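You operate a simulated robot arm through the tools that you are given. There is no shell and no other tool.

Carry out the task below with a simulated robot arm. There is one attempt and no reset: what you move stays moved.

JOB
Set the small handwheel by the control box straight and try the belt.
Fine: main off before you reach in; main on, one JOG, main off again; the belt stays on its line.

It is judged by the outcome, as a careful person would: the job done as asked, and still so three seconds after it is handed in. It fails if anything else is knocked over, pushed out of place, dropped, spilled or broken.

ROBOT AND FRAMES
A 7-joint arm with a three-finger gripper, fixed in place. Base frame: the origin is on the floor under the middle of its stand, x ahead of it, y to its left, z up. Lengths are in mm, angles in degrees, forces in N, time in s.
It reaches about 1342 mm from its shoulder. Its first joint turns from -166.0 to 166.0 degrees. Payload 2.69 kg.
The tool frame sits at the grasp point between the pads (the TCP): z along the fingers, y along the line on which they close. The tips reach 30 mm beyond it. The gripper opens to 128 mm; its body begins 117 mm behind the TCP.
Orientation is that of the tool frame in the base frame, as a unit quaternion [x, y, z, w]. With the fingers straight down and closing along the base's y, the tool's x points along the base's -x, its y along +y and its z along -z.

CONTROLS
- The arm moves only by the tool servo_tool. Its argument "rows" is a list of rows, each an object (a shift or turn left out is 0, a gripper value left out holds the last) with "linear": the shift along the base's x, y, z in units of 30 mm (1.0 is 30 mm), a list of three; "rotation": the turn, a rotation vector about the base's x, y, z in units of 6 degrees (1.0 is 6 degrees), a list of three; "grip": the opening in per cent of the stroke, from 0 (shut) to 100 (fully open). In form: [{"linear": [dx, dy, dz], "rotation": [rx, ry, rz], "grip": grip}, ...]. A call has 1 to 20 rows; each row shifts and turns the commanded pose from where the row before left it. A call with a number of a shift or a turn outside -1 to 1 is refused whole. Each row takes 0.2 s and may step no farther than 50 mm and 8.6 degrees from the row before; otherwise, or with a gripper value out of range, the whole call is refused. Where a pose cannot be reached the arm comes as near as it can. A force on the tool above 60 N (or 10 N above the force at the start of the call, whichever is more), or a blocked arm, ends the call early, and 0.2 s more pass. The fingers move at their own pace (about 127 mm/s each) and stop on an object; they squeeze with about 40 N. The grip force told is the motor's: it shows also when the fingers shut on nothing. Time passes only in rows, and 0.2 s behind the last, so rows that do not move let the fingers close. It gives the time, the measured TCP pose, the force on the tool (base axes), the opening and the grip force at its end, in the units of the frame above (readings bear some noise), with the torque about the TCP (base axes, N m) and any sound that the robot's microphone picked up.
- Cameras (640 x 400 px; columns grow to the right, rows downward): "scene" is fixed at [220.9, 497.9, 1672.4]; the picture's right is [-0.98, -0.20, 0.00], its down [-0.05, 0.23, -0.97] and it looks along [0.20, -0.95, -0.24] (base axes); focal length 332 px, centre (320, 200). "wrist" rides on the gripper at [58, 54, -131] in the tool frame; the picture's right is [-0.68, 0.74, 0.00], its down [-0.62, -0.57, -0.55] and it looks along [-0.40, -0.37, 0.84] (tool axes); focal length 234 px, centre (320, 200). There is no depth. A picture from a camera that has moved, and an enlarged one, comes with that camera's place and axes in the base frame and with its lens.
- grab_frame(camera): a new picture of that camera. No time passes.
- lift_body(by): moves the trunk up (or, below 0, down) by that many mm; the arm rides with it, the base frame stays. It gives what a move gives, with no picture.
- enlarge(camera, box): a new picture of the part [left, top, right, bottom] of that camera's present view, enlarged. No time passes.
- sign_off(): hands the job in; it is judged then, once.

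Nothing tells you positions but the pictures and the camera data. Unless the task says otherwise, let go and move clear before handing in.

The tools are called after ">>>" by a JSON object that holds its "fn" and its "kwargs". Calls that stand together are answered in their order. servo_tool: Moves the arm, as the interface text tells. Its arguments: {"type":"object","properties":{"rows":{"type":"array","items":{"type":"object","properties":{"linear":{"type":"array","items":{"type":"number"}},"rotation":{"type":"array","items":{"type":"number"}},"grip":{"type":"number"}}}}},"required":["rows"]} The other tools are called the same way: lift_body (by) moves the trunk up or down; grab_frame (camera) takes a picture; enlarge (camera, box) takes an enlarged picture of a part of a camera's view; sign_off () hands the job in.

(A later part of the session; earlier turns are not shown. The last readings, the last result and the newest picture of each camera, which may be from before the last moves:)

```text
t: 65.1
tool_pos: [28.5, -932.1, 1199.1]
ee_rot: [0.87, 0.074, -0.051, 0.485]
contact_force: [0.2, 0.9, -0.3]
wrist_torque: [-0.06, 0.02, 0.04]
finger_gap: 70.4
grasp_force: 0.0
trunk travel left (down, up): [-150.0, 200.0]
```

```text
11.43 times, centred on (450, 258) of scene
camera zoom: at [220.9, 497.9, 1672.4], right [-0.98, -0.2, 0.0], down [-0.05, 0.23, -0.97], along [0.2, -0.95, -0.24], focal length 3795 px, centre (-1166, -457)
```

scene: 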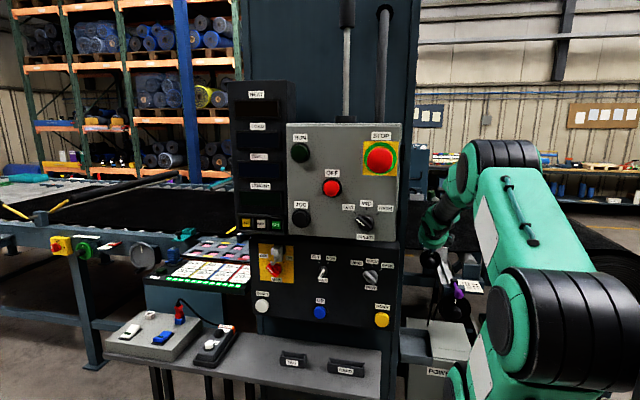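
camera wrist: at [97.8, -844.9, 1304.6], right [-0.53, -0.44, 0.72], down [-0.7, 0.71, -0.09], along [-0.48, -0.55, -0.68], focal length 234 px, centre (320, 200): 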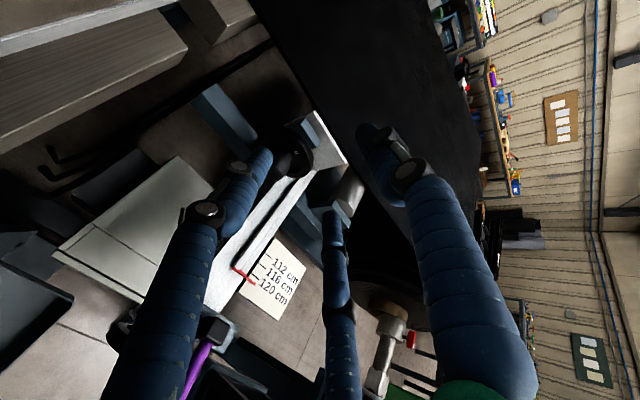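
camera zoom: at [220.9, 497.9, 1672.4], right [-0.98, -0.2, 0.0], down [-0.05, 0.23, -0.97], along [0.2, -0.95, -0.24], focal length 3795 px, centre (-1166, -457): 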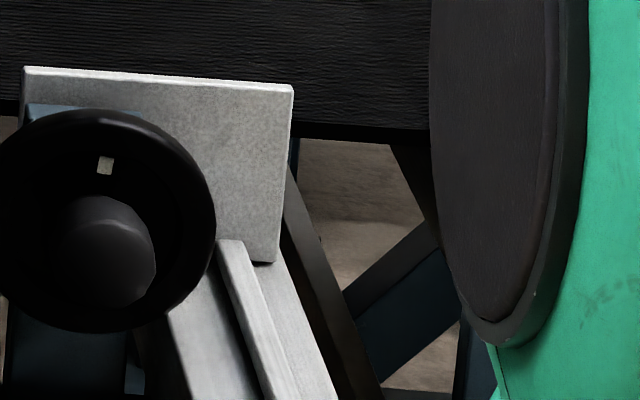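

The mark now stands upright like the neighbouring wheel's. I zoom in to measure the remaining error.

>>> {"fn": "enlarge", "kwargs": {"camera": "scene", "box": [429, 246, 453, 270]}}

>>> {"fn": "enlarge", "kwargs": {"camera": "scene", "box": [445, 288, 470, 315]}}

>>> {"fn": "enlarge", "kwargs": {"camera": "scene", "box": [437, 250, 445, 256]}}

```text
16.00 times, centred on (441, 258) of scene
camera zoom: at [220.9, 497.9, 1672.4], right [-0.98, -0.2, 0.0], down [-0.05, 0.23, -0.97], along [0.2, -0.95, -0.24], focal length 5313 px, centre (-1616, -728)
```

zoom: 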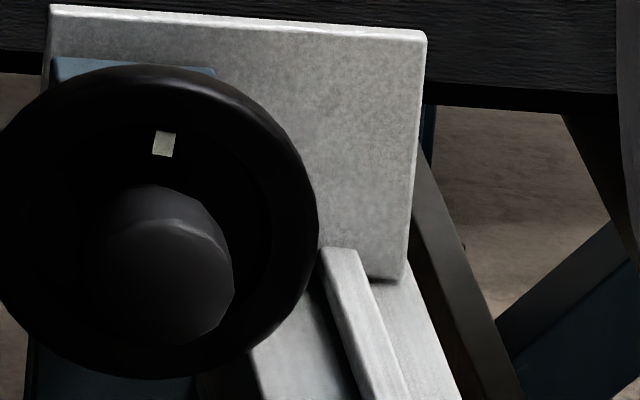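

```text
14.81 times, centred on (458, 302) of scene
camera zoom: at [220.9, 497.9, 1672.4], right [-0.98, -0.2, 0.0], down [-0.05, 0.23, -0.97], along [0.2, -0.95, -0.24], focal length 4919 px, centre (-1717, -1304)
```

zoom: 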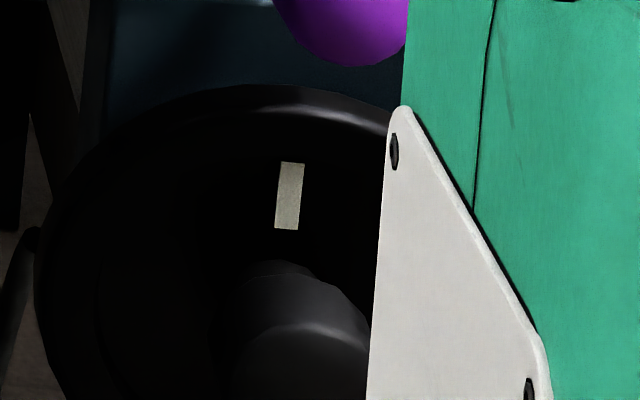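

```text
16.00 times, centred on (441, 253) of scene
camera zoom: at [220.9, 497.9, 1672.4], right [-0.98, -0.2, 0.0], down [-0.05, 0.23, -0.97], along [0.2, -0.95, -0.24], focal length 5313 px, centre (-1616, -648)
```

zoom: 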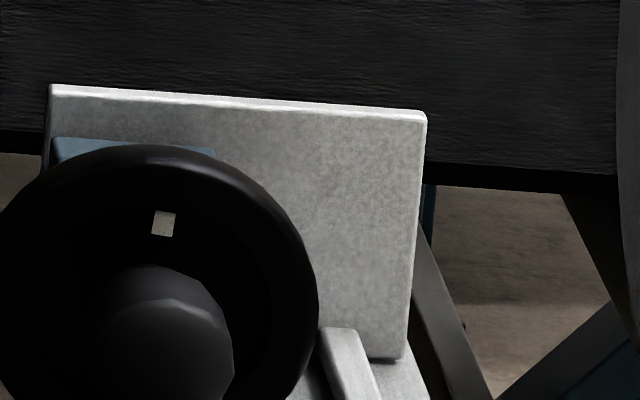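

It looks within a few degrees. I'll take one more measurement from the wrist camera.

>>> {"fn": "enlarge", "kwargs": {"camera": "wrist", "box": [265, 110, 345, 190]}}

>>> {"fn": "enlarge", "kwargs": {"camera": "wrist", "box": [100, 300, 260, 400]}}

```text
5.00 times, centred on (305, 150) of wrist
camera zoom: at [97.8, -844.9, 1304.6], right [-0.53, -0.44, 0.72], down [-0.7, 0.71, -0.09], along [-0.48, -0.55, -0.68], focal length 1171 px, centre (395, 450)
```

zoom: 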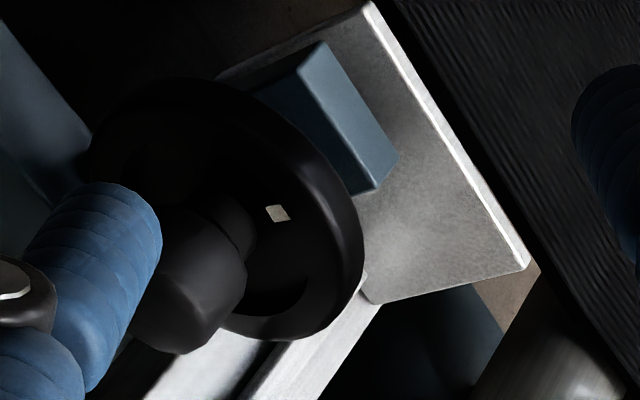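

```text
4.00 times, centred on (180, 350) of wrist
camera zoom: at [97.8, -844.9, 1304.6], right [-0.53, -0.44, 0.72], down [-0.7, 0.71, -0.09], along [-0.48, -0.55, -0.68], focal length 937 px, centre (880, -400)
```

zoom: 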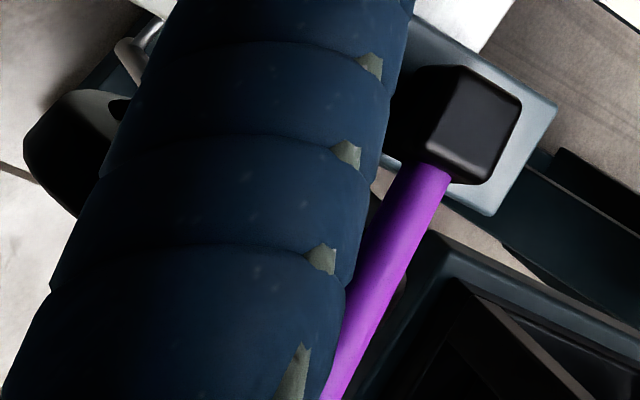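

My measurements disagree slightly (the mark may be 3–7° right of vertical). I go back near the hub with fingers wide open for a closer look at the mark.

>>> {"fn": "servo_tool", "kwargs": {"rows": [{"linear": [-0.13, -0.24, -0.8], "rotation": [-0.28, 0, -0.05], "grip": 85}, {"linear": [-0.13, -0.24, -0.8], "rotation": [-0.28, 0, -0.05], "grip": 85}, {"linear": [-0.13, -0.24, -0.8], "rotation": [-0.28, 0, -0.05]}, {"linear": [-0.13, -0.24, -0.8], "rotation": [-0.28, 0, -0.05]}, {"linear": [-0.13, -0.24, -0.8], "rotation": [-0.28, 0, -0.05]}]}}

>>> {"fn": "grab_frame", "kwargs": {"camera": "wrist"}}

>>> {"fn": "enlarge", "kwargs": {"camera": "wrist", "box": [290, 100, 350, 160]}}

```text
t: 66.3
tool_pos: [8.6, -969.4, 1081.7]
ee_rot: [0.832, 0.059, -0.063, 0.548]
contact_force: [-0.7, 0.2, -0.6]
wrist_torque: [0.02, -0.01, -0.01]
finger_gap: 109.0
grasp_force: 0.0
trunk travel left (down, up): [-150.0, 200.0]
```

```text
taken
camera wrist: at [80.3, -868.7, 1172.2], right [-0.54, -0.31, 0.78], down [-0.68, 0.71, -0.19], along [-0.49, -0.63, -0.6], focal length 234 px, centre (320, 200)
```

wrist: 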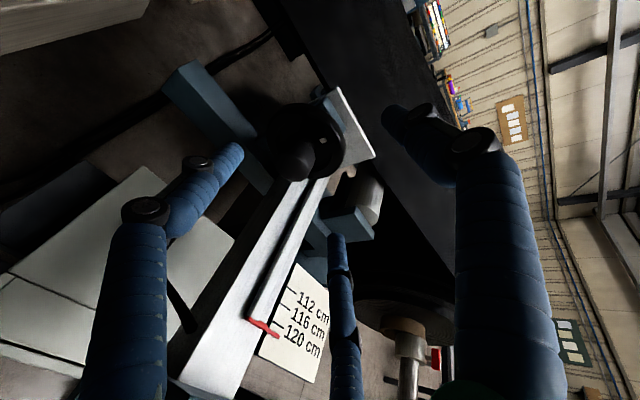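

```text
6.67 times, centred on (320, 130) of wrist
camera zoom: at [80.3, -868.7, 1172.2], right [-0.54, -0.31, 0.78], down [-0.68, 0.71, -0.19], along [-0.49, -0.63, -0.6], focal length 1561 px, centre (320, 667)
```

zoom: 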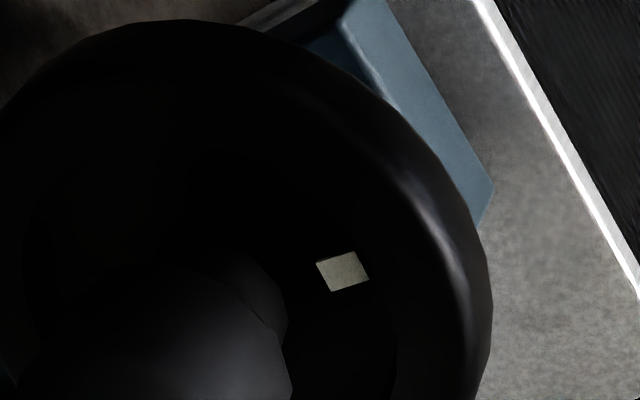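

>>> {"fn": "enlarge", "kwargs": {"camera": "wrist", "box": [306, 120, 346, 145]}}

>>> {"fn": "enlarge", "kwargs": {"camera": "wrist", "box": [250, 90, 350, 190]}}

```text
16.00 times, centred on (326, 132) of wrist
camera zoom: at [80.3, -868.7, 1172.2], right [-0.54, -0.31, 0.78], down [-0.68, 0.71, -0.19], along [-0.49, -0.63, -0.6], focal length 3747 px, centre (224, 1280)
```

zoom: 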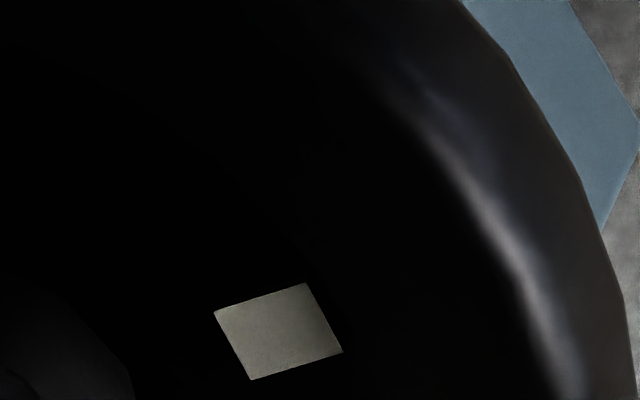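

```text
4.00 times, centred on (300, 140) of wrist
camera zoom: at [80.3, -868.7, 1172.2], right [-0.54, -0.31, 0.78], down [-0.68, 0.71, -0.19], along [-0.49, -0.63, -0.6], focal length 937 px, centre (400, 440)
```

zoom: 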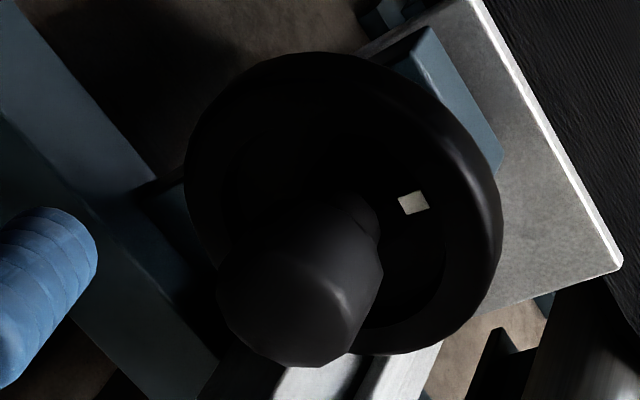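

Clear measurement now: both mark edges show 6.8° clockwise of straight (cross-checked with the guide plate's edge to 0.2°). I regrip the hub and turn that remainder.

>>> {"fn": "servo_tool", "kwargs": {"rows": [{"linear": [-0.1, -0.37, -0.52], "rotation": [-0.1, 0, -0.03], "grip": 50}, {"linear": [-0.1, -0.37, -0.52], "rotation": [-0.1, 0, -0.03], "grip": 50}, {"linear": [-0.1, -0.37, -0.52], "rotation": [-0.1, 0, 0]}, {"linear": [-0.05, -0.35, -0.28]}, {"linear": [-0.05, -0.35, -0.28]}, {"linear": [-0.04, -0.35, -0.27]}, {"linear": [0, 0, 0]}]}}

>>> {"fn": "enlarge", "kwargs": {"camera": "wrist", "box": [220, 70, 420, 220]}}

```text
t: 67.9
tool_pos: [-4.0, -1032.2, 1008.8]
ee_rot: [0.825, 0.054, -0.065, 0.559]
contact_force: [0.8, -1.1, -0.3]
wrist_torque: [-0.03, -0.01, 0.0]
finger_gap: 64.0
grasp_force: 0.0
trunk travel left (down, up): [-150.0, 200.0]
```

```text
2.67 times, centred on (320, 145) of wrist
camera zoom: at [68.3, -930.0, 1095.7], right [-0.55, -0.28, 0.79], down [-0.67, 0.71, -0.21], along [-0.5, -0.65, -0.58], focal length 624 px, centre (320, 347)
```

zoom: 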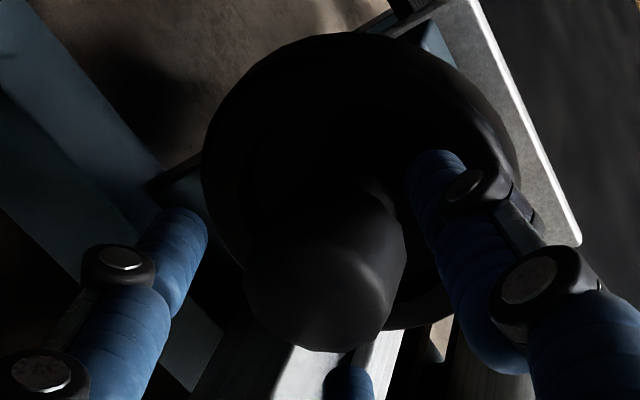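

Centred and no contact. I close, turn +6.8°, and release.

>>> {"fn": "servo_tool", "kwargs": {"rows": [{"linear": [0.02, -0.03, 0.05], "grip": 42}, {"grip": 35}, {"grip": 28}, {"grip": 20}, {"grip": 8}, {"grip": 0}, {"grip": 0}]}}

>>> {"fn": "servo_tool", "kwargs": {"rows": [{"linear": [0.018, 0, -0.003], "rotation": [0, 0.57, 0], "grip": 0}, {"linear": [0.018, 0, -0.004], "rotation": [0, 0.57, 0]}, {"grip": 0}]}}

```text
t: 69.5
tool_pos: [-3.9, -1032.8, 1010.0]
ee_rot: [0.823, 0.054, -0.065, 0.561]
contact_force: [-2.1, -1.3, 3.5]
wrist_torque: [-0.71, 0.0, 0.08]
finger_gap: 43.7
grasp_force: 45.1
trunk travel left (down, up): [-150.0, 200.0]
```

```text
t: 70.3
tool_pos: [-1.7, -1033.8, 1009.9]
ee_rot: [0.819, 0.089, -0.115, 0.555]
contact_force: [-2.4, -1.7, 3.8]
wrist_torque: [-0.66, 0.05, 0.16]
finger_gap: 43.6
grasp_force: 44.7
trunk travel left (down, up): [-150.0, 200.0]
```

Low forces, a clean turn. I release, undo the small tilt, and back out to the viewing spot to measure again.

>>> {"fn": "servo_tool", "kwargs": {"rows": [{"grip": 40}, {"grip": 52}, {"linear": [0, 0.1, 0.03], "grip": 55}, {"linear": [-0.018, 0.05, 0.02], "rotation": [0, -0.57, 0]}, {"linear": [-0.018, 0.05, 0.02], "rotation": [0, -0.57, 0]}, {"linear": [0.05, 0.4, 0.3]}, {"linear": [0.05, 0.4, 0.35]}, {"linear": [0.1, 0.37, 0.5], "rotation": [0.1, 0, 0.03], "grip": 85}, {"linear": [0.1, 0.37, 0.5], "rotation": [0.1, 0, 0.03], "grip": 85}, {"linear": [0.1, 0.3, 0.5], "rotation": [0.1, 0, 0]}]}}

>>> {"fn": "grab_frame", "kwargs": {"camera": "wrist"}}

>>> {"fn": "enlarge", "kwargs": {"camera": "wrist", "box": [290, 100, 350, 160]}}

>>> {"fn": "enlarge", "kwargs": {"camera": "wrist", "box": [310, 115, 350, 140]}}

```text
t: 72.5
tool_pos: [8.7, -971.7, 1077.1]
ee_rot: [0.833, 0.059, -0.063, 0.547]
contact_force: [0.2, -0.5, 0.5]
wrist_torque: [0.0, -0.02, 0.01]
finger_gap: 108.9
grasp_force: 0.0
trunk travel left (down, up): [-150.0, 200.0]
```

```text
taken
camera wrist: at [80.3, -872.1, 1168.1], right [-0.54, -0.31, 0.78], down [-0.68, 0.71, -0.19], along [-0.49, -0.63, -0.6], focal length 234 px, centre (320, 200)
```

wrist: 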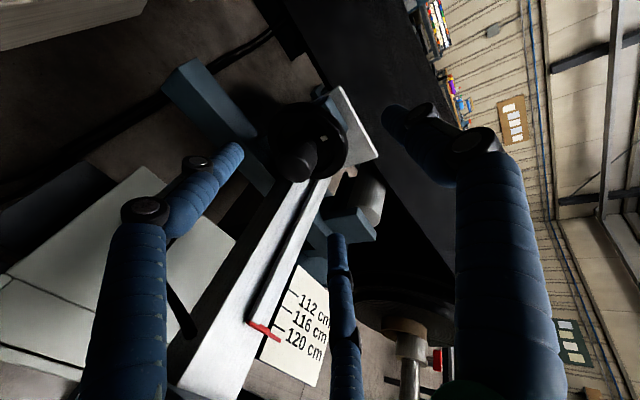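

```text
6.67 times, centred on (320, 130) of wrist
camera zoom: at [80.3, -872.1, 1168.1], right [-0.54, -0.31, 0.78], down [-0.68, 0.71, -0.19], along [-0.49, -0.63, -0.6], focal length 1561 px, centre (320, 667)
```

zoom: 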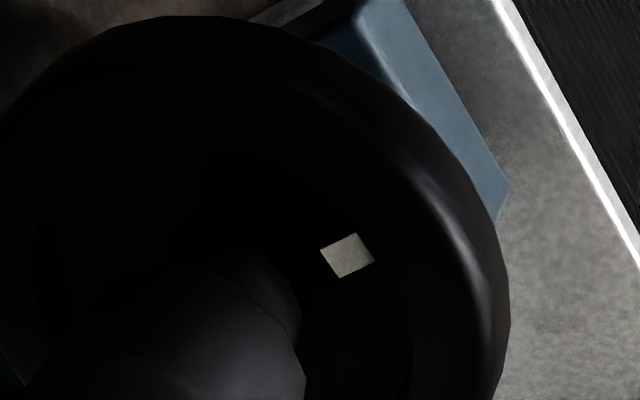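

```text
16.00 times, centred on (330, 128) of wrist
camera zoom: at [80.3, -872.1, 1168.1], right [-0.54, -0.31, 0.78], down [-0.68, 0.71, -0.19], along [-0.49, -0.63, -0.6], focal length 3747 px, centre (160, 1360)
```

zoom: 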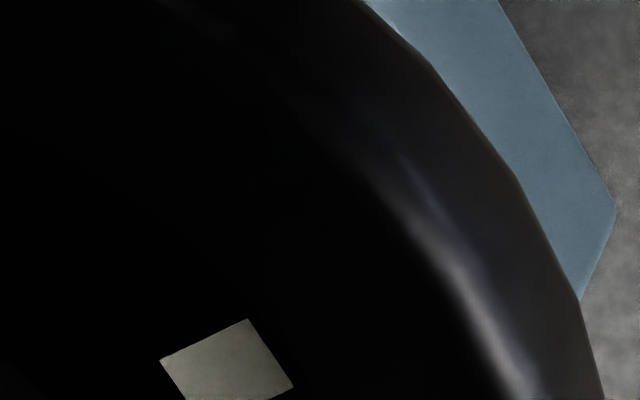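

The wheel is now straight (within 1°). Next I restore the purple lever that I nudged: its knob sits ~20 mm higher than it was. I lift, turn the fingers downward and go above it.

>>> {"fn": "servo_tool", "kwargs": {"rows": [{"linear": [0, 0.3, 1], "grip": 40}, {"linear": [-0.1, 0.3, 1], "grip": 20}, {"linear": [-0.2, 0.3, 1], "rotation": [0.5, 0, 0], "grip": 0}, {"linear": [-0.2, 0.3, 1], "rotation": [0.8, 0, 0], "grip": 0}, {"linear": [-0.2, 0.2, 1], "rotation": [1, 0, 0]}, {"linear": [-0.2, 0.2, 1], "rotation": [1, 0, 0]}, {"linear": [-0.2, 0.2, 0.6], "rotation": [1, 0, 0]}, {"linear": [-0.2, 0.2, 0.3], "rotation": [1, 0, 0]}, {"linear": [-0.2, 0.3, 0], "rotation": [1, 0, 0]}, {"linear": [-0.2, 0.4, 0], "rotation": [1, 0, 0]}, {"linear": [-0.2, 0.5, 0], "rotation": [1, 0, 0]}, {"linear": [-0.2, 0.6, 0], "rotation": [1, 0, 0]}, {"linear": [-0.2, 0.7, 0], "rotation": [1, 0, 0]}]}}

>>> {"fn": "grab_frame", "kwargs": {"camera": "wrist"}}

>>> {"fn": "enlarge", "kwargs": {"camera": "scene", "box": [630, 0, 640, 400]}}

>>> {"fn": "enlarge", "kwargs": {"camera": "scene", "box": [410, 235, 500, 325]}}

```text
t: 75.3
tool_pos: [-61.8, -836.9, 1284.1]
ee_rot: [0.996, 0.082, -0.024, 0.041]
contact_force: [-0.6, 1.2, -0.4]
wrist_torque: [0.0, 0.01, 0.03]
finger_gap: 1.9
grasp_force: 31.1
trunk travel left (down, up): [-150.0, 200.0]
```

```text
taken
camera wrist: at [10.3, -870.0, 1415.9], right [-0.55, -0.83, 0.09], down [-0.68, 0.5, 0.54], along [-0.49, 0.23, -0.84], focal length 234 px, centre (320, 200)
```

wrist: 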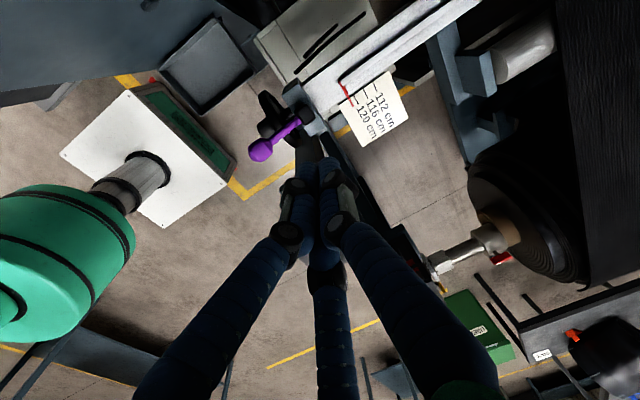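

```text
1.00 times, centred on (635, 200) of scene (not enlarged: the box is as wide or as high as the picture)
camera zoom: at [220.9, 497.9, 1672.4], right [-0.98, -0.2, 0.0], down [-0.05, 0.23, -0.97], along [0.2, -0.95, -0.24], focal length 332 px, centre (5, 200)
```

zoom: 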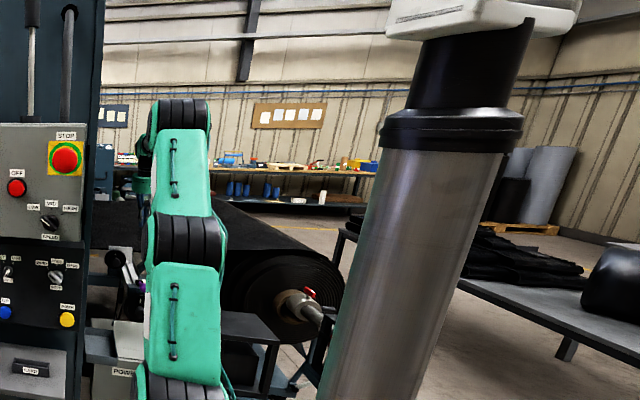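

```text
4.44 times, centred on (455, 280) of scene
camera zoom: at [220.9, 497.9, 1672.4], right [-0.98, -0.2, 0.0], down [-0.05, 0.23, -0.97], along [0.2, -0.95, -0.24], focal length 1476 px, centre (-280, -156)
```

zoom: 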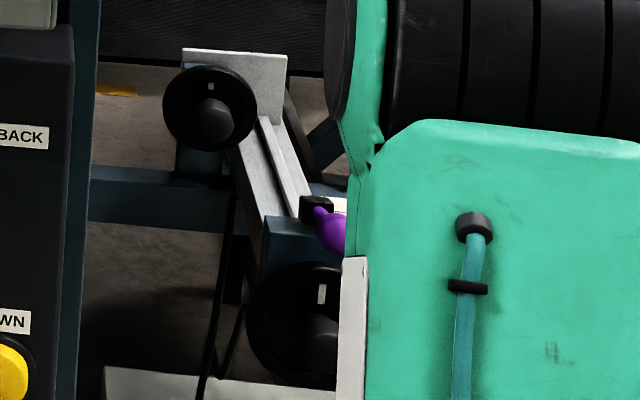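

Good: fingers closed and pointing down, and the wrist camera sees the lever. I measure it.

>>> {"fn": "enlarge", "kwargs": {"camera": "wrist", "box": [230, 80, 330, 170]}}

```text
4.44 times, centred on (280, 125) of wrist
camera zoom: at [10.3, -870.0, 1415.9], right [-0.55, -0.83, 0.09], down [-0.68, 0.5, 0.54], along [-0.49, 0.23, -0.84], focal length 1041 px, centre (498, 533)
```

zoom: 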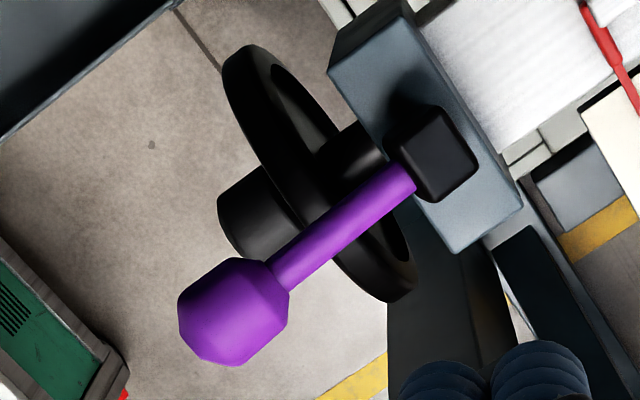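

The lever knob is at (-67,-745,1043); originally it was at about (-67,-736,1020). I move above it and press it gently back down.

>>> {"fn": "servo_tool", "kwargs": {"rows": [{"linear": [-0.04, 0.79, 0]}, {"linear": [-0.04, 0.79, 0]}, {"linear": [-0.04, 0.79, 0]}, {"linear": [0, 0.79, 0]}, {"linear": [0, 0, -0.9]}, {"linear": [0, 0, -0.9]}, {"linear": [0, 0, -0.9]}, {"linear": [0, 0, -0.9]}, {"linear": [0, 0, -0.9]}]}}

>>> {"fn": "grab_frame", "kwargs": {"camera": "wrist"}}

>>> {"fn": "enlarge", "kwargs": {"camera": "wrist", "box": [260, 90, 380, 190]}}

>>> {"fn": "enlarge", "kwargs": {"camera": "scene", "box": [410, 235, 500, 325]}}

```text
t: 77.3
tool_pos: [-63.4, -744.1, 1148.6]
ee_rot: [0.995, 0.083, -0.023, 0.042]
contact_force: [-0.2, -0.4, -0.7]
wrist_torque: [0.01, 0.03, 0.0]
finger_gap: 2.1
grasp_force: 31.4
trunk travel left (down, up): [-150.0, 200.0]
```

```text
taken
camera wrist: at [7.7, -776.3, 1280.9], right [-0.54, -0.83, 0.1], down [-0.68, 0.51, 0.53], along [-0.49, 0.23, -0.84], focal length 234 px, centre (320, 200)
```

wrist: 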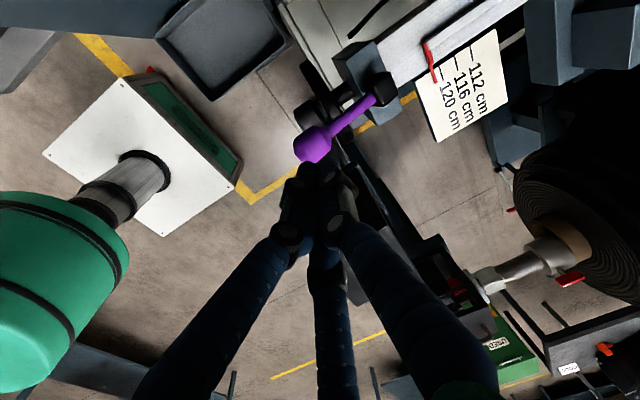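

```text
4.00 times, centred on (320, 140) of wrist
camera zoom: at [7.7, -776.3, 1280.9], right [-0.54, -0.83, 0.1], down [-0.68, 0.51, 0.53], along [-0.49, 0.23, -0.84], focal length 937 px, centre (320, 440)
```

zoom: 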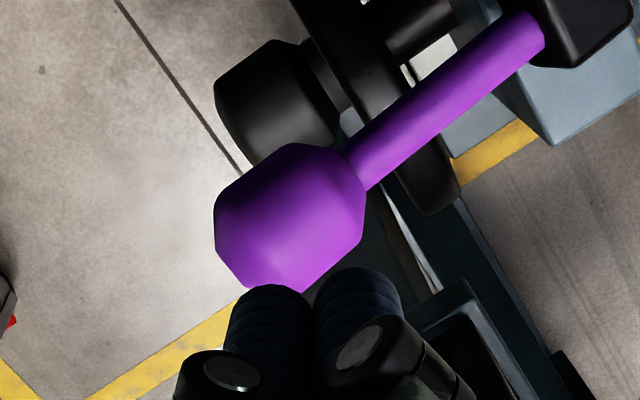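

```text
4.44 times, centred on (455, 280) of scene
camera zoom: at [220.9, 497.9, 1672.4], right [-0.98, -0.2, 0.0], down [-0.05, 0.23, -0.97], along [0.2, -0.95, -0.24], focal length 1476 px, centre (-280, -156)
```

zoom: 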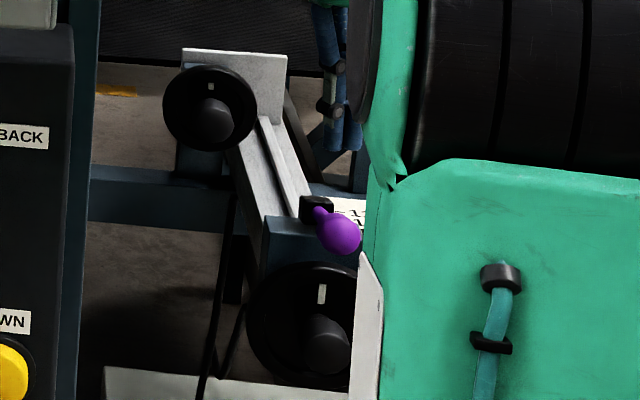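

The fingertips are right above the knob. I come down and press it in small steps, checking force and the scene view.

>>> {"fn": "servo_tool", "kwargs": {"rows": [{"linear": [-0.1, 0.1, -0.6]}, {"linear": [0, 0, -0.6]}, {"linear": [0, 0, -0.5]}, {"linear": [0, 0, -0.2]}]}}

>>> {"fn": "enlarge", "kwargs": {"camera": "scene", "box": [410, 235, 500, 325]}}

```text
t: 78.3
tool_pos: [-67.1, -739.9, 1092.6]
ee_rot: [0.995, 0.082, -0.025, 0.042]
contact_force: [0.5, 0.1, 0.8]
wrist_torque: [-0.04, -0.03, 0.0]
finger_gap: 2.4
grasp_force: 31.0
trunk travel left (down, up): [-150.0, 200.0]
```

```text
4.44 times, centred on (455, 280) of scene
camera zoom: at [220.9, 497.9, 1672.4], right [-0.98, -0.2, 0.0], down [-0.05, 0.23, -0.97], along [0.2, -0.95, -0.24], focal length 1476 px, centre (-280, -156)
```

zoom: 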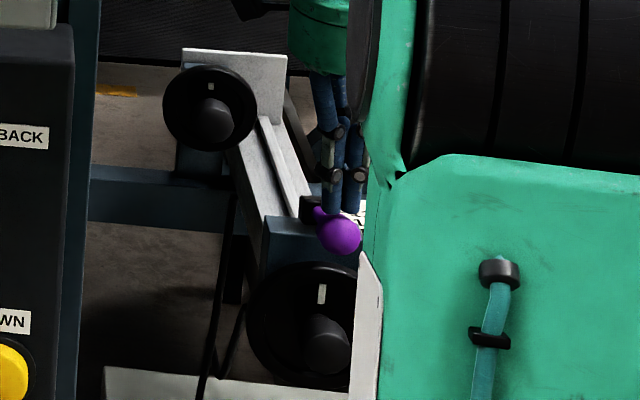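

Tips are at the knob now. I press down slowly.

>>> {"fn": "servo_tool", "kwargs": {"rows": [{"linear": [0, 0, -0.12]}, {"linear": [0, 0, -0.12]}, {"linear": [0, 0, -0.12]}]}}

>>> {"fn": "enlarge", "kwargs": {"camera": "scene", "box": [410, 235, 500, 325]}}

```text
t: 79.1
tool_pos: [-66.5, -741.0, 1081.0]
ee_rot: [0.995, 0.082, -0.024, 0.042]
contact_force: [-0.2, 0.6, -0.4]
wrist_torque: [0.0, 0.03, -0.01]
finger_gap: 2.0
grasp_force: 31.1
trunk travel left (down, up): [-150.0, 200.0]
```

```text
4.44 times, centred on (455, 280) of scene
camera zoom: at [220.9, 497.9, 1672.4], right [-0.98, -0.2, 0.0], down [-0.05, 0.23, -0.97], along [0.2, -0.95, -0.24], focal length 1476 px, centre (-280, -156)
```

zoom: 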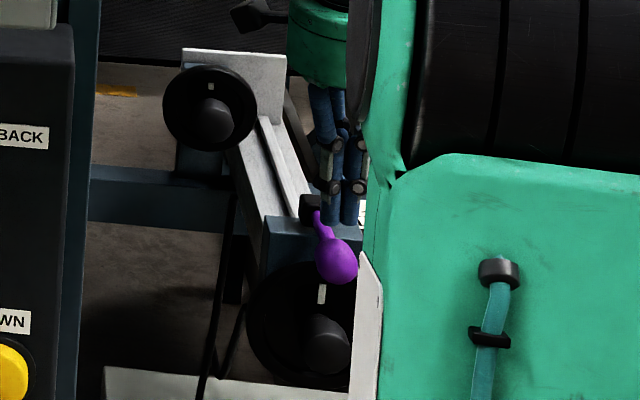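

The lever knob snapped back to its exact original place. I withdraw straight up and travel back over toward the panel.

>>> {"fn": "servo_tool", "kwargs": {"rows": [{"linear": [0, 0, 0.5]}, {"linear": [0, 0, 1]}, {"linear": [0, 0, 1]}, {"linear": [0, 0, 1]}, {"linear": [0, 0, 1]}, {"linear": [0, 0, 1]}, {"linear": [0.2, 0, 1]}, {"linear": [0.2, 0, 1]}, {"linear": [0.2, 0.1, 1]}, {"linear": [0.3, 0.3, 1]}, {"linear": [0.3, 0.4, 1]}, {"linear": [0.3, 0.5, 1]}, {"linear": [0.3, 0.6, 1]}, {"linear": [0.3, 0.7, 1]}, {"linear": [0.3, 0.8, 1]}, {"linear": [0.3, 0.9, 1]}, {"linear": [0.3, 0.9, 1]}, {"linear": [0.3, 0.9, 1]}, {"linear": [0.2, 0.9, 1]}]}}

>>> {"fn": "enlarge", "kwargs": {"camera": "scene", "box": [400, 235, 500, 325]}}

>>> {"fn": "grab_frame", "kwargs": {"camera": "scene"}}

```text
t: 83.1
tool_pos: [38.2, -526.4, 1638.2]
ee_rot: [0.996, 0.081, -0.023, 0.042]
contact_force: [-0.2, -0.2, 0.0]
wrist_torque: [-0.06, 0.03, 0.01]
finger_gap: 2.0
grasp_force: 31.4
trunk travel left (down, up): [-150.0, 200.0]
```

```text
4.44 times, centred on (450, 280) of scene
camera zoom: at [220.9, 497.9, 1672.4], right [-0.98, -0.2, 0.0], down [-0.05, 0.23, -0.97], along [0.2, -0.95, -0.24], focal length 1476 px, centre (-258, -156)
```

zoom: 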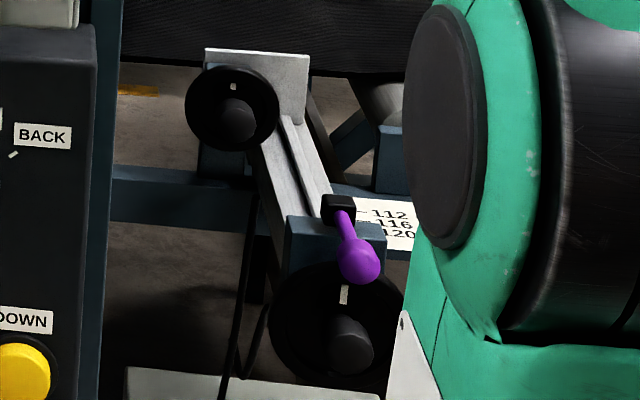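

```text
taken
```

scene: 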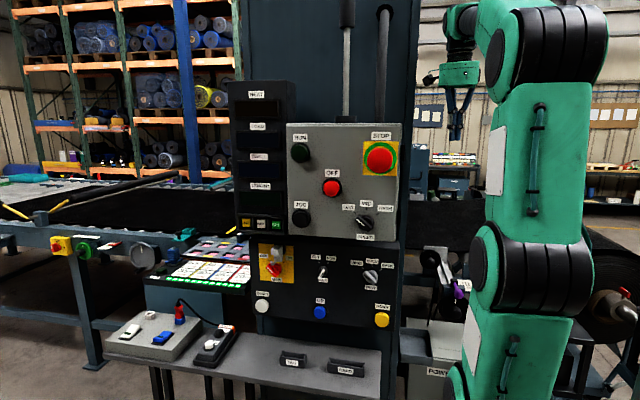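

Lever restored and wheel mark upright. Now I unroll the wrist in free space for the MAIN switch and go back to the front.

>>> {"fn": "servo_tool", "kwargs": {"rows": [{"linear": [0, 0.5, 0.8], "rotation": [0.3, 0, 1], "grip": 0}, {"linear": [0, 0.5, 0.8], "rotation": [0, 0, 1]}, {"linear": [0, 0.5, 0.8], "rotation": [0, 0, 1]}, {"linear": [0, 0.3, 0.3], "rotation": [0, 0, 1]}, {"rotation": [0, 0, 1]}, {"rotation": [0, 0, 1]}, {"rotation": [0, 0, 1]}, {"rotation": [0, 0, 1]}, {"rotation": [0, 0, 1]}, {"rotation": [0, 0, 1]}, {"rotation": [0, 0, 1]}, {"rotation": [0, 0, 1]}, {"rotation": [0, 0, 1]}, {"rotation": [0, 0, 1]}, {"rotation": [0, 0, 1]}, {"rotation": [0, 0, 1]}, {"rotation": [0, 0, 1]}, {"rotation": [0, 0, 1]}, {"rotation": [0, 0, 1]}, {"rotation": [0, 0, 1]}]}}

>>> {"fn": "servo_tool", "kwargs": {"rows": [{"rotation": [0, 0, 1]}, {"rotation": [0, 0, 1]}, {"rotation": [0, 0, 1]}, {"rotation": [0, 0, 1]}, {"rotation": [0, 0, 1]}, {"rotation": [0, 0, 1]}, {"rotation": [0, 0, 1]}, {"rotation": [0, 0, 1]}, {"rotation": [0, 0, 1]}, {"rotation": [0, 0, 1]}, {"rotation": [0, 0, 1]}, {"rotation": [0, 0, 1]}, {"rotation": [0, 0, 1]}, {"rotation": [0, 0, 1]}, {"rotation": [0, 0, 1]}]}}

>>> {"fn": "grab_frame", "kwargs": {"camera": "wrist"}}

```text
t: 87.3
tool_pos: [38.8, -476.3, 1717.8]
ee_rot: [0.426, 0.904, 0.012, 0.031]
contact_force: [0.2, -0.9, 0.3]
wrist_torque: [-0.03, 0.02, 0.02]
finger_gap: 2.1
grasp_force: 31.3
trunk travel left (down, up): [-150.0, 200.0]
```

```text
t: 90.5
tool_pos: [38.5, -477.9, 1698.6]
ee_rot: [-0.338, 0.94, 0.032, 0.015]
contact_force: [-0.2, -0.5, -0.1]
wrist_torque: [0.03, 0.02, 0.0]
finger_gap: 2.0
grasp_force: 31.4
out of reach, approached as far as the arm can: row 8, 10
trunk travel left (down, up): [-150.0, 200.0]
```

```text
taken
camera wrist: at [-42.0, -483.4, 1829.5], right [0.05, 1.0, 0.07], down [0.83, -0.08, 0.55], along [0.55, 0.03, -0.83], focal length 234 px, centre (320, 200)
```

wrist: 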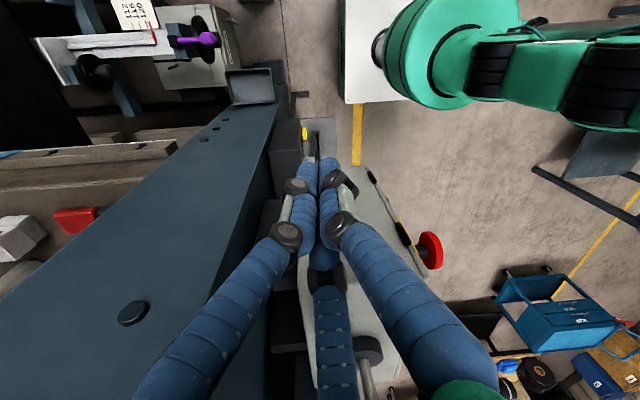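

I go back along the known path in front of the box, slightly higher.

>>> {"fn": "servo_tool", "kwargs": {"rows": [{"linear": [0, 0, 0.9]}, {"linear": [0.6, 0.75, 0.1], "rotation": [0, 0, 1]}, {"linear": [0.7, 0.75, 0], "rotation": [0, 0, 1]}, {"linear": [0.75, 0.75, 0], "rotation": [0, 0, 1]}, {"linear": [0.75, 0.75, 0], "rotation": [0, 0, 1]}, {"linear": [0.75, 0.75, 0], "rotation": [0, 0, 1]}, {"linear": [0.75, 0.75, 0], "rotation": [0, 0, 1]}, {"linear": [0.75, 0.6, 0]}, {"linear": [0.75, 0.6, 0]}, {"linear": [0.75, 0.6, 0]}, {"linear": [0.75, 0.6, 0]}, {"linear": [0.75, 0.6, 0]}, {"linear": [0.75, 0.6, 0]}, {"linear": [0.75, 0.6, 0]}]}}

>>> {"fn": "grab_frame", "kwargs": {"camera": "scene"}}

```text
t: 93.5
tool_pos: [321.3, -210.8, 1704.1]
ee_rot: [-0.612, 0.79, 0.028, 0.005]
contact_force: [-0.6, 1.2, 1.2]
wrist_torque: [-0.07, -0.11, 0.02]
finger_gap: 2.2
grasp_force: 31.4
out of reach, approached as far as the arm can: row 1, 7, 10
trunk travel left (down, up): [-150.0, 200.0]
```

```text
taken
```

scene: 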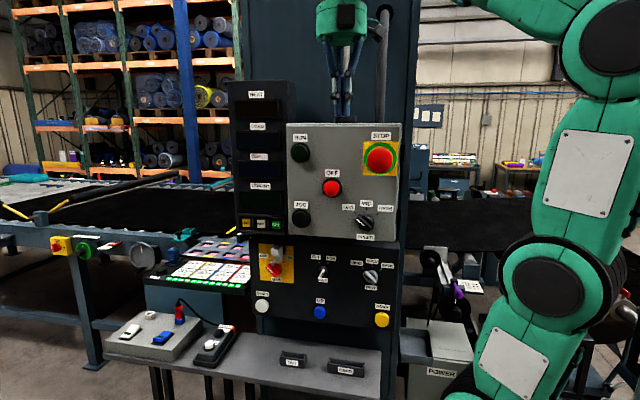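

I'm back in front of the box. I pitch the hand to face the panel and come down to MAIN level again.

>>> {"fn": "servo_tool", "kwargs": {"rows": [{"linear": [0.3, 0.3, -0.4], "rotation": [-1, 0, 0]}, {"linear": [0.3, 0.3, -0.5], "rotation": [-1, 0, 0]}, {"linear": [0.3, 0.3, -0.5], "rotation": [-1, 0, 0]}, {"linear": [0.3, 0.3, -0.5], "rotation": [-1, 0, 0]}, {"linear": [0.3, 0.25, -0.5], "rotation": [-1, 0, 0]}, {"linear": [0.3, 0.2, -0.5], "rotation": [-1, 0, 0]}, {"linear": [0.3, 0.2, -0.5], "rotation": [-1, 0, 0]}, {"linear": [0.3, 0, -0.95], "rotation": [-1, 0, 0]}, {"linear": [0.3, 0, -0.95], "rotation": [-1, 0, 0]}, {"linear": [0.3, 0, -0.95], "rotation": [-1, 0, 0]}, {"linear": [0.3, 0, -0.95], "rotation": [-1, 0, 0]}, {"linear": [0.3, 0, -0.95], "rotation": [-1, 0, 0]}, {"linear": [0.3, 0, -0.95], "rotation": [-1, 0, 0]}, {"linear": [0.3, 0, -0.95], "rotation": [-1, 0, 0]}, {"linear": [0.3, 0, -0.95], "rotation": [-1, 0, 0]}, {"linear": [0.1, 0, -0.2], "rotation": [-0.48, 0, 0]}]}}

>>> {"fn": "grab_frame", "kwargs": {"camera": "scene"}}

>>> {"fn": "grab_frame", "kwargs": {"camera": "wrist"}}

```text
t: 96.9
tool_pos: [462.9, -161.4, 1362.5]
ee_rot: [-0.424, 0.569, -0.55, -0.441]
contact_force: [0.5, 0.7, 0.9]
wrist_torque: [-0.01, 0.03, -0.05]
finger_gap: 2.1
grasp_force: 31.4
trunk travel left (down, up): [-150.0, 200.0]
```

```text
taken
```

scene: 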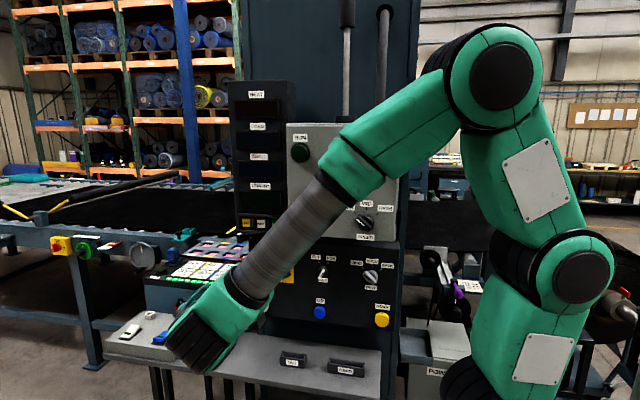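

```text
taken
camera wrist: at [400.0, -28.0, 1406.9], right [-0.54, 0.03, -0.84], down [0.72, 0.53, -0.45], along [0.43, -0.85, -0.3], focal length 234 px, centre (320, 200)
```

wrist: 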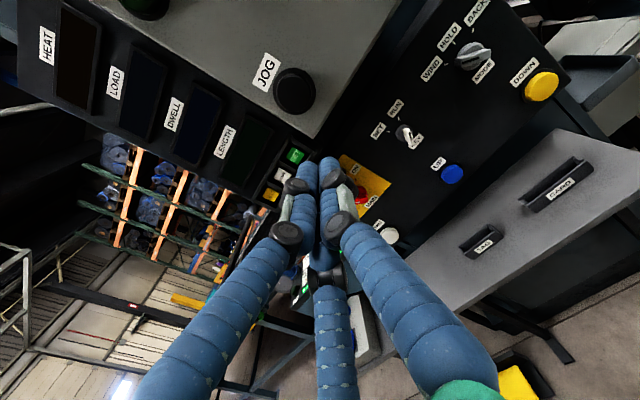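

The hand faces the panel, roll matching the OFF position. I move across to MAIN and open to 50 mm.

>>> {"fn": "servo_tool", "kwargs": {"rows": [{"linear": [0.55, 0, -0.88], "rotation": [0, 0, 0.05], "grip": 40}, {"linear": [0.55, 0, -0.88], "rotation": [0, 0, 0.05], "grip": 40}, {"linear": [0.55, 0, -0.88], "rotation": [0, 0, 0.05]}, {"linear": [0.55, 0, -0.88], "rotation": [0, 0, 0.05]}, {"linear": [0.55, 0, -0.88], "rotation": [0, 0, 0.05]}, {"linear": [0.55, 0, -0.88], "rotation": [0, 0, 0.05]}, {"linear": [0.55, 0, -0.88], "rotation": [0, 0, 0.05]}, {"linear": [0, -0.9, 0]}, {"linear": [0, -0.9, 0]}, {"linear": [0, -0.9, 0]}, {"linear": [0, -0.9, 0]}, {"linear": [0, -0.9, 0]}, {"linear": [0, -0.9, 0]}]}}

>>> {"fn": "grab_frame", "kwargs": {"camera": "wrist"}}

>>> {"fn": "enlarge", "kwargs": {"camera": "wrist", "box": [240, 60, 420, 200]}}

>>> {"fn": "grab_frame", "kwargs": {"camera": "scene"}}

```text
t: 99.7
tool_pos: [578.2, -321.9, 1177.6]
ee_rot: [-0.434, 0.562, -0.557, -0.43]
contact_force: [0.8, -0.1, 0.9]
wrist_torque: [0.02, 0.02, -0.02]
finger_gap: 51.0
grasp_force: 0.1
trunk travel left (down, up): [-150.0, 200.0]
```

```text
taken
camera wrist: at [509.8, -192.3, 1222.7], right [-0.54, 0.01, -0.84], down [0.7, 0.55, -0.45], along [0.46, -0.83, -0.3], focal length 234 px, centre (320, 200)
```

wrist: 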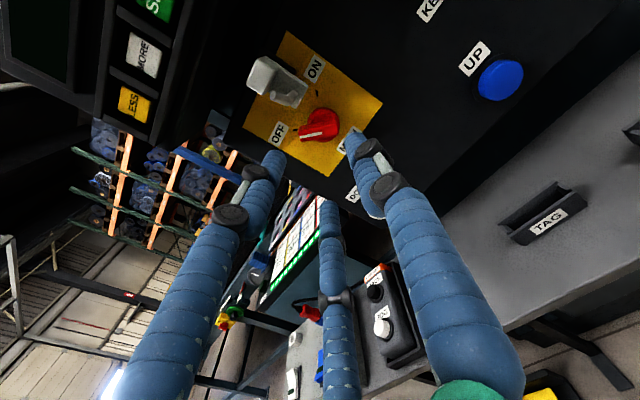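

```text
2.86 times, centred on (330, 130) of wrist
camera zoom: at [509.8, -192.3, 1222.7], right [-0.54, 0.01, -0.84], down [0.7, 0.55, -0.45], along [0.46, -0.83, -0.3], focal length 669 px, centre (291, 400)
```

zoom: 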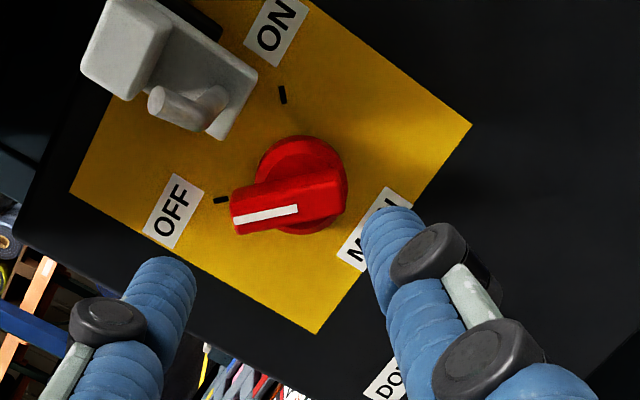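

```text
taken
```

scene: 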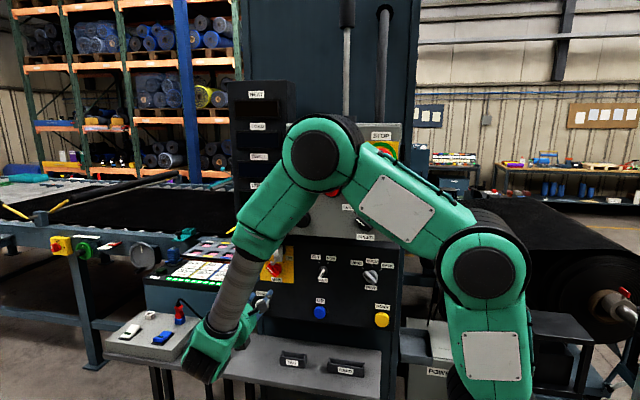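

MAIN at OFF is lined up. I narrow the fingers slightly to clear the latch and go in.

>>> {"fn": "servo_tool", "kwargs": {"rows": [{"linear": [0.03, -0.6, -0.05], "grip": 36}, {"linear": [0, -0.7, 0], "grip": 36}, {"linear": [0, -0.7, 0]}, {"linear": [0, -0.6, 0]}]}}

>>> {"fn": "enlarge", "kwargs": {"camera": "wrist", "box": [230, 40, 410, 200]}}

```text
t: 100.7
tool_pos: [578.4, -401.0, 1176.9]
ee_rot: [-0.435, 0.561, -0.558, -0.43]
contact_force: [0.3, 0.2, 0.6]
wrist_torque: [-0.02, 0.03, 0.0]
finger_gap: 46.2
grasp_force: 0.0
trunk travel left (down, up): [-150.0, 200.0]
```

```text
2.50 times, centred on (320, 120) of wrist
camera zoom: at [511.6, -271.9, 1220.8], right [-0.54, 0.01, -0.84], down [0.7, 0.55, -0.45], along [0.46, -0.83, -0.3], focal length 585 px, centre (320, 400)
```

zoom: 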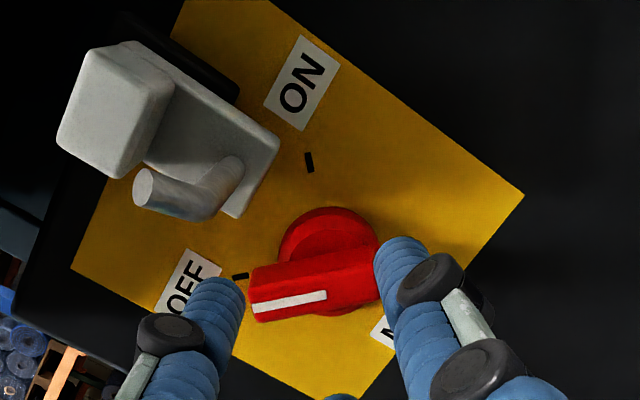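

Clearances look right. I advance the last 55 mm.

>>> {"fn": "servo_tool", "kwargs": {"rows": [{"linear": [0.02, -0.7, 0]}, {"linear": [0, -0.6, 0]}, {"linear": [0, -0.5, 0]}]}}

>>> {"fn": "enlarge", "kwargs": {"camera": "wrist", "box": [220, 60, 420, 220]}}

```text
t: 101.5
tool_pos: [579.1, -455.4, 1176.9]
ee_rot: [-0.434, 0.562, -0.557, -0.43]
contact_force: [1.6, -0.6, 0.6]
wrist_torque: [-0.01, 0.03, 0.02]
finger_gap: 46.1
grasp_force: 0.0
trunk travel left (down, up): [-150.0, 200.0]
```

```text
2.50 times, centred on (320, 140) of wrist
camera zoom: at [512.3, -325.3, 1221.7], right [-0.54, 0.01, -0.84], down [0.7, 0.55, -0.45], along [0.46, -0.83, -0.3], focal length 585 px, centre (320, 350)
```

zoom: 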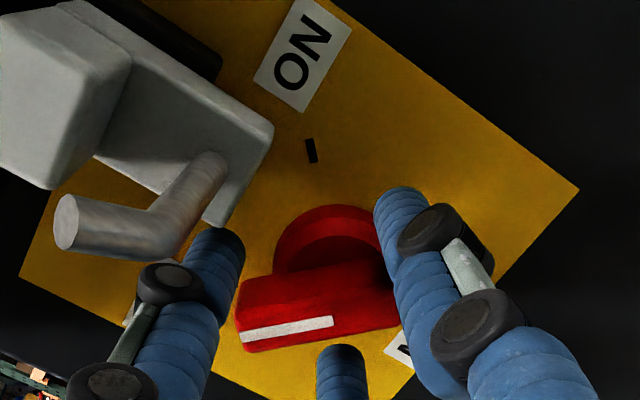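

The bar is inside the three fingers. I close on it.

>>> {"fn": "servo_tool", "kwargs": {"rows": [{"grip": 28}, {"grip": 22}, {"grip": 17}, {"grip": 10}, {"grip": 0}]}}

>>> {"fn": "enlarge", "kwargs": {"camera": "wrist", "box": [220, 60, 420, 220]}}

```text
t: 102.7
tool_pos: [579.9, -454.6, 1177.1]
ee_rot: [-0.434, 0.562, -0.557, -0.43]
contact_force: [1.5, -1.7, 1.2]
wrist_torque: [-0.1, -0.19, -0.07]
finger_gap: 24.2
grasp_force: 44.5
trunk travel left (down, up): [-150.0, 200.0]
```

```text
2.50 times, centred on (320, 140) of wrist
camera zoom: at [512.5, -325.2, 1221.8], right [-0.54, 0.01, -0.84], down [0.7, 0.55, -0.45], along [0.46, -0.83, -0.3], focal length 585 px, centre (320, 350)
```

zoom: 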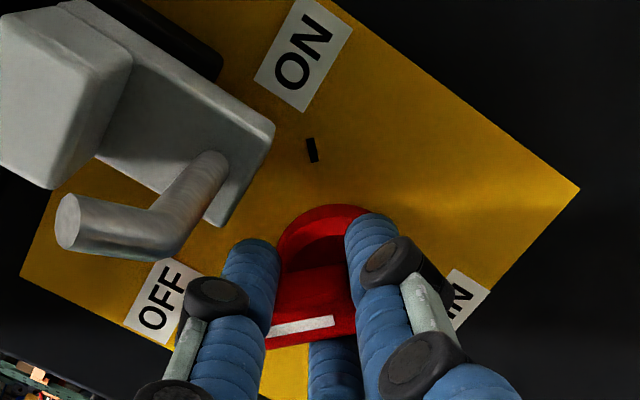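

Firm grip with hardly any side load. I turn clockwise toward ON along the knob's arc.

>>> {"fn": "servo_tool", "kwargs": {"rows": [{"linear": [-0.027, 0, -0.007], "rotation": [0, -1, 0], "grip": 0}, {"linear": [-0.026, 0, -0.01], "rotation": [0, -1, 0]}, {"linear": [-0.025, 0, -0.012], "rotation": [0, -1, 0]}, {"linear": [-0.024, 0, -0.015], "rotation": [0, -1, 0]}, {"linear": [-0.022, 0, -0.017], "rotation": [0, -1, 0]}]}}

>>> {"fn": "enlarge", "kwargs": {"camera": "wrist", "box": [220, 60, 420, 220]}}

```text
t: 103.9
tool_pos: [575.8, -454.6, 1176.9]
ee_rot: [-0.274, 0.654, -0.652, -0.269]
contact_force: [4.5, -5.2, 16.1]
wrist_torque: [0.2, -0.07, -0.14]
finger_gap: 24.3
grasp_force: 44.8
trunk travel left (down, up): [-150.0, 200.0]
```

```text
2.50 times, centred on (320, 140) of wrist
camera zoom: at [495.7, -325.2, 1180.8], right [-0.05, 0.0, -1.0], down [0.83, 0.55, -0.04], along [0.55, -0.83, -0.03], focal length 585 px, centre (320, 350)
```

zoom: 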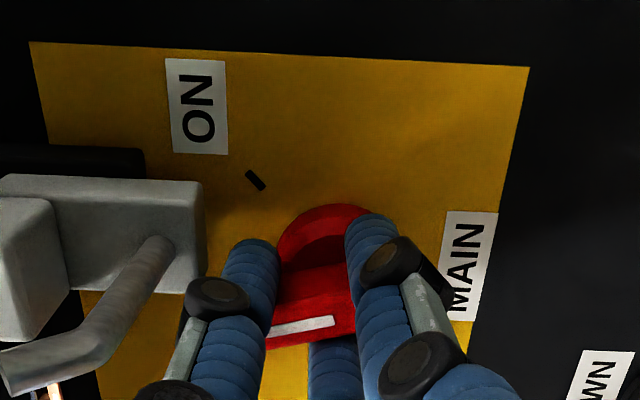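

Following well. I continue, easing the slight vertical load.

>>> {"fn": "servo_tool", "kwargs": {"rows": [{"linear": [-0.02, 0, 0.015], "rotation": [0, -1, 0], "grip": 0}, {"linear": [-0.018, 0, -0.018], "rotation": [0, -1, 0]}, {"linear": [-0.016, 0, -0.022], "rotation": [0, -1, 0]}, {"linear": [-0.013, 0, -0.024], "rotation": [0, -1, 0]}, {"linear": [-0.01, 0, -0.026], "rotation": [0, -1, 0]}]}}

>>> {"fn": "enlarge", "kwargs": {"camera": "wrist", "box": [220, 60, 420, 220]}}

```text
t: 105.1
tool_pos: [572.8, -455.1, 1174.0]
ee_rot: [-0.096, 0.701, -0.7, -0.091]
contact_force: [5.1, -11.3, 18.5]
wrist_torque: [-0.53, -0.18, -0.04]
finger_gap: 24.0
grasp_force: 45.2
trunk travel left (down, up): [-150.0, 200.0]
```

```text
2.50 times, centred on (320, 140) of wrist
camera zoom: at [501.6, -325.2, 1137.5], right [0.46, 0.01, -0.89], down [0.74, 0.55, 0.39], along [0.49, -0.83, 0.25], focal length 585 px, centre (320, 350)
```

zoom: 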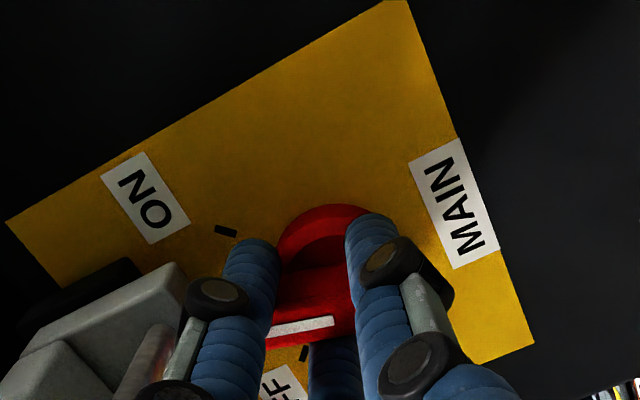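

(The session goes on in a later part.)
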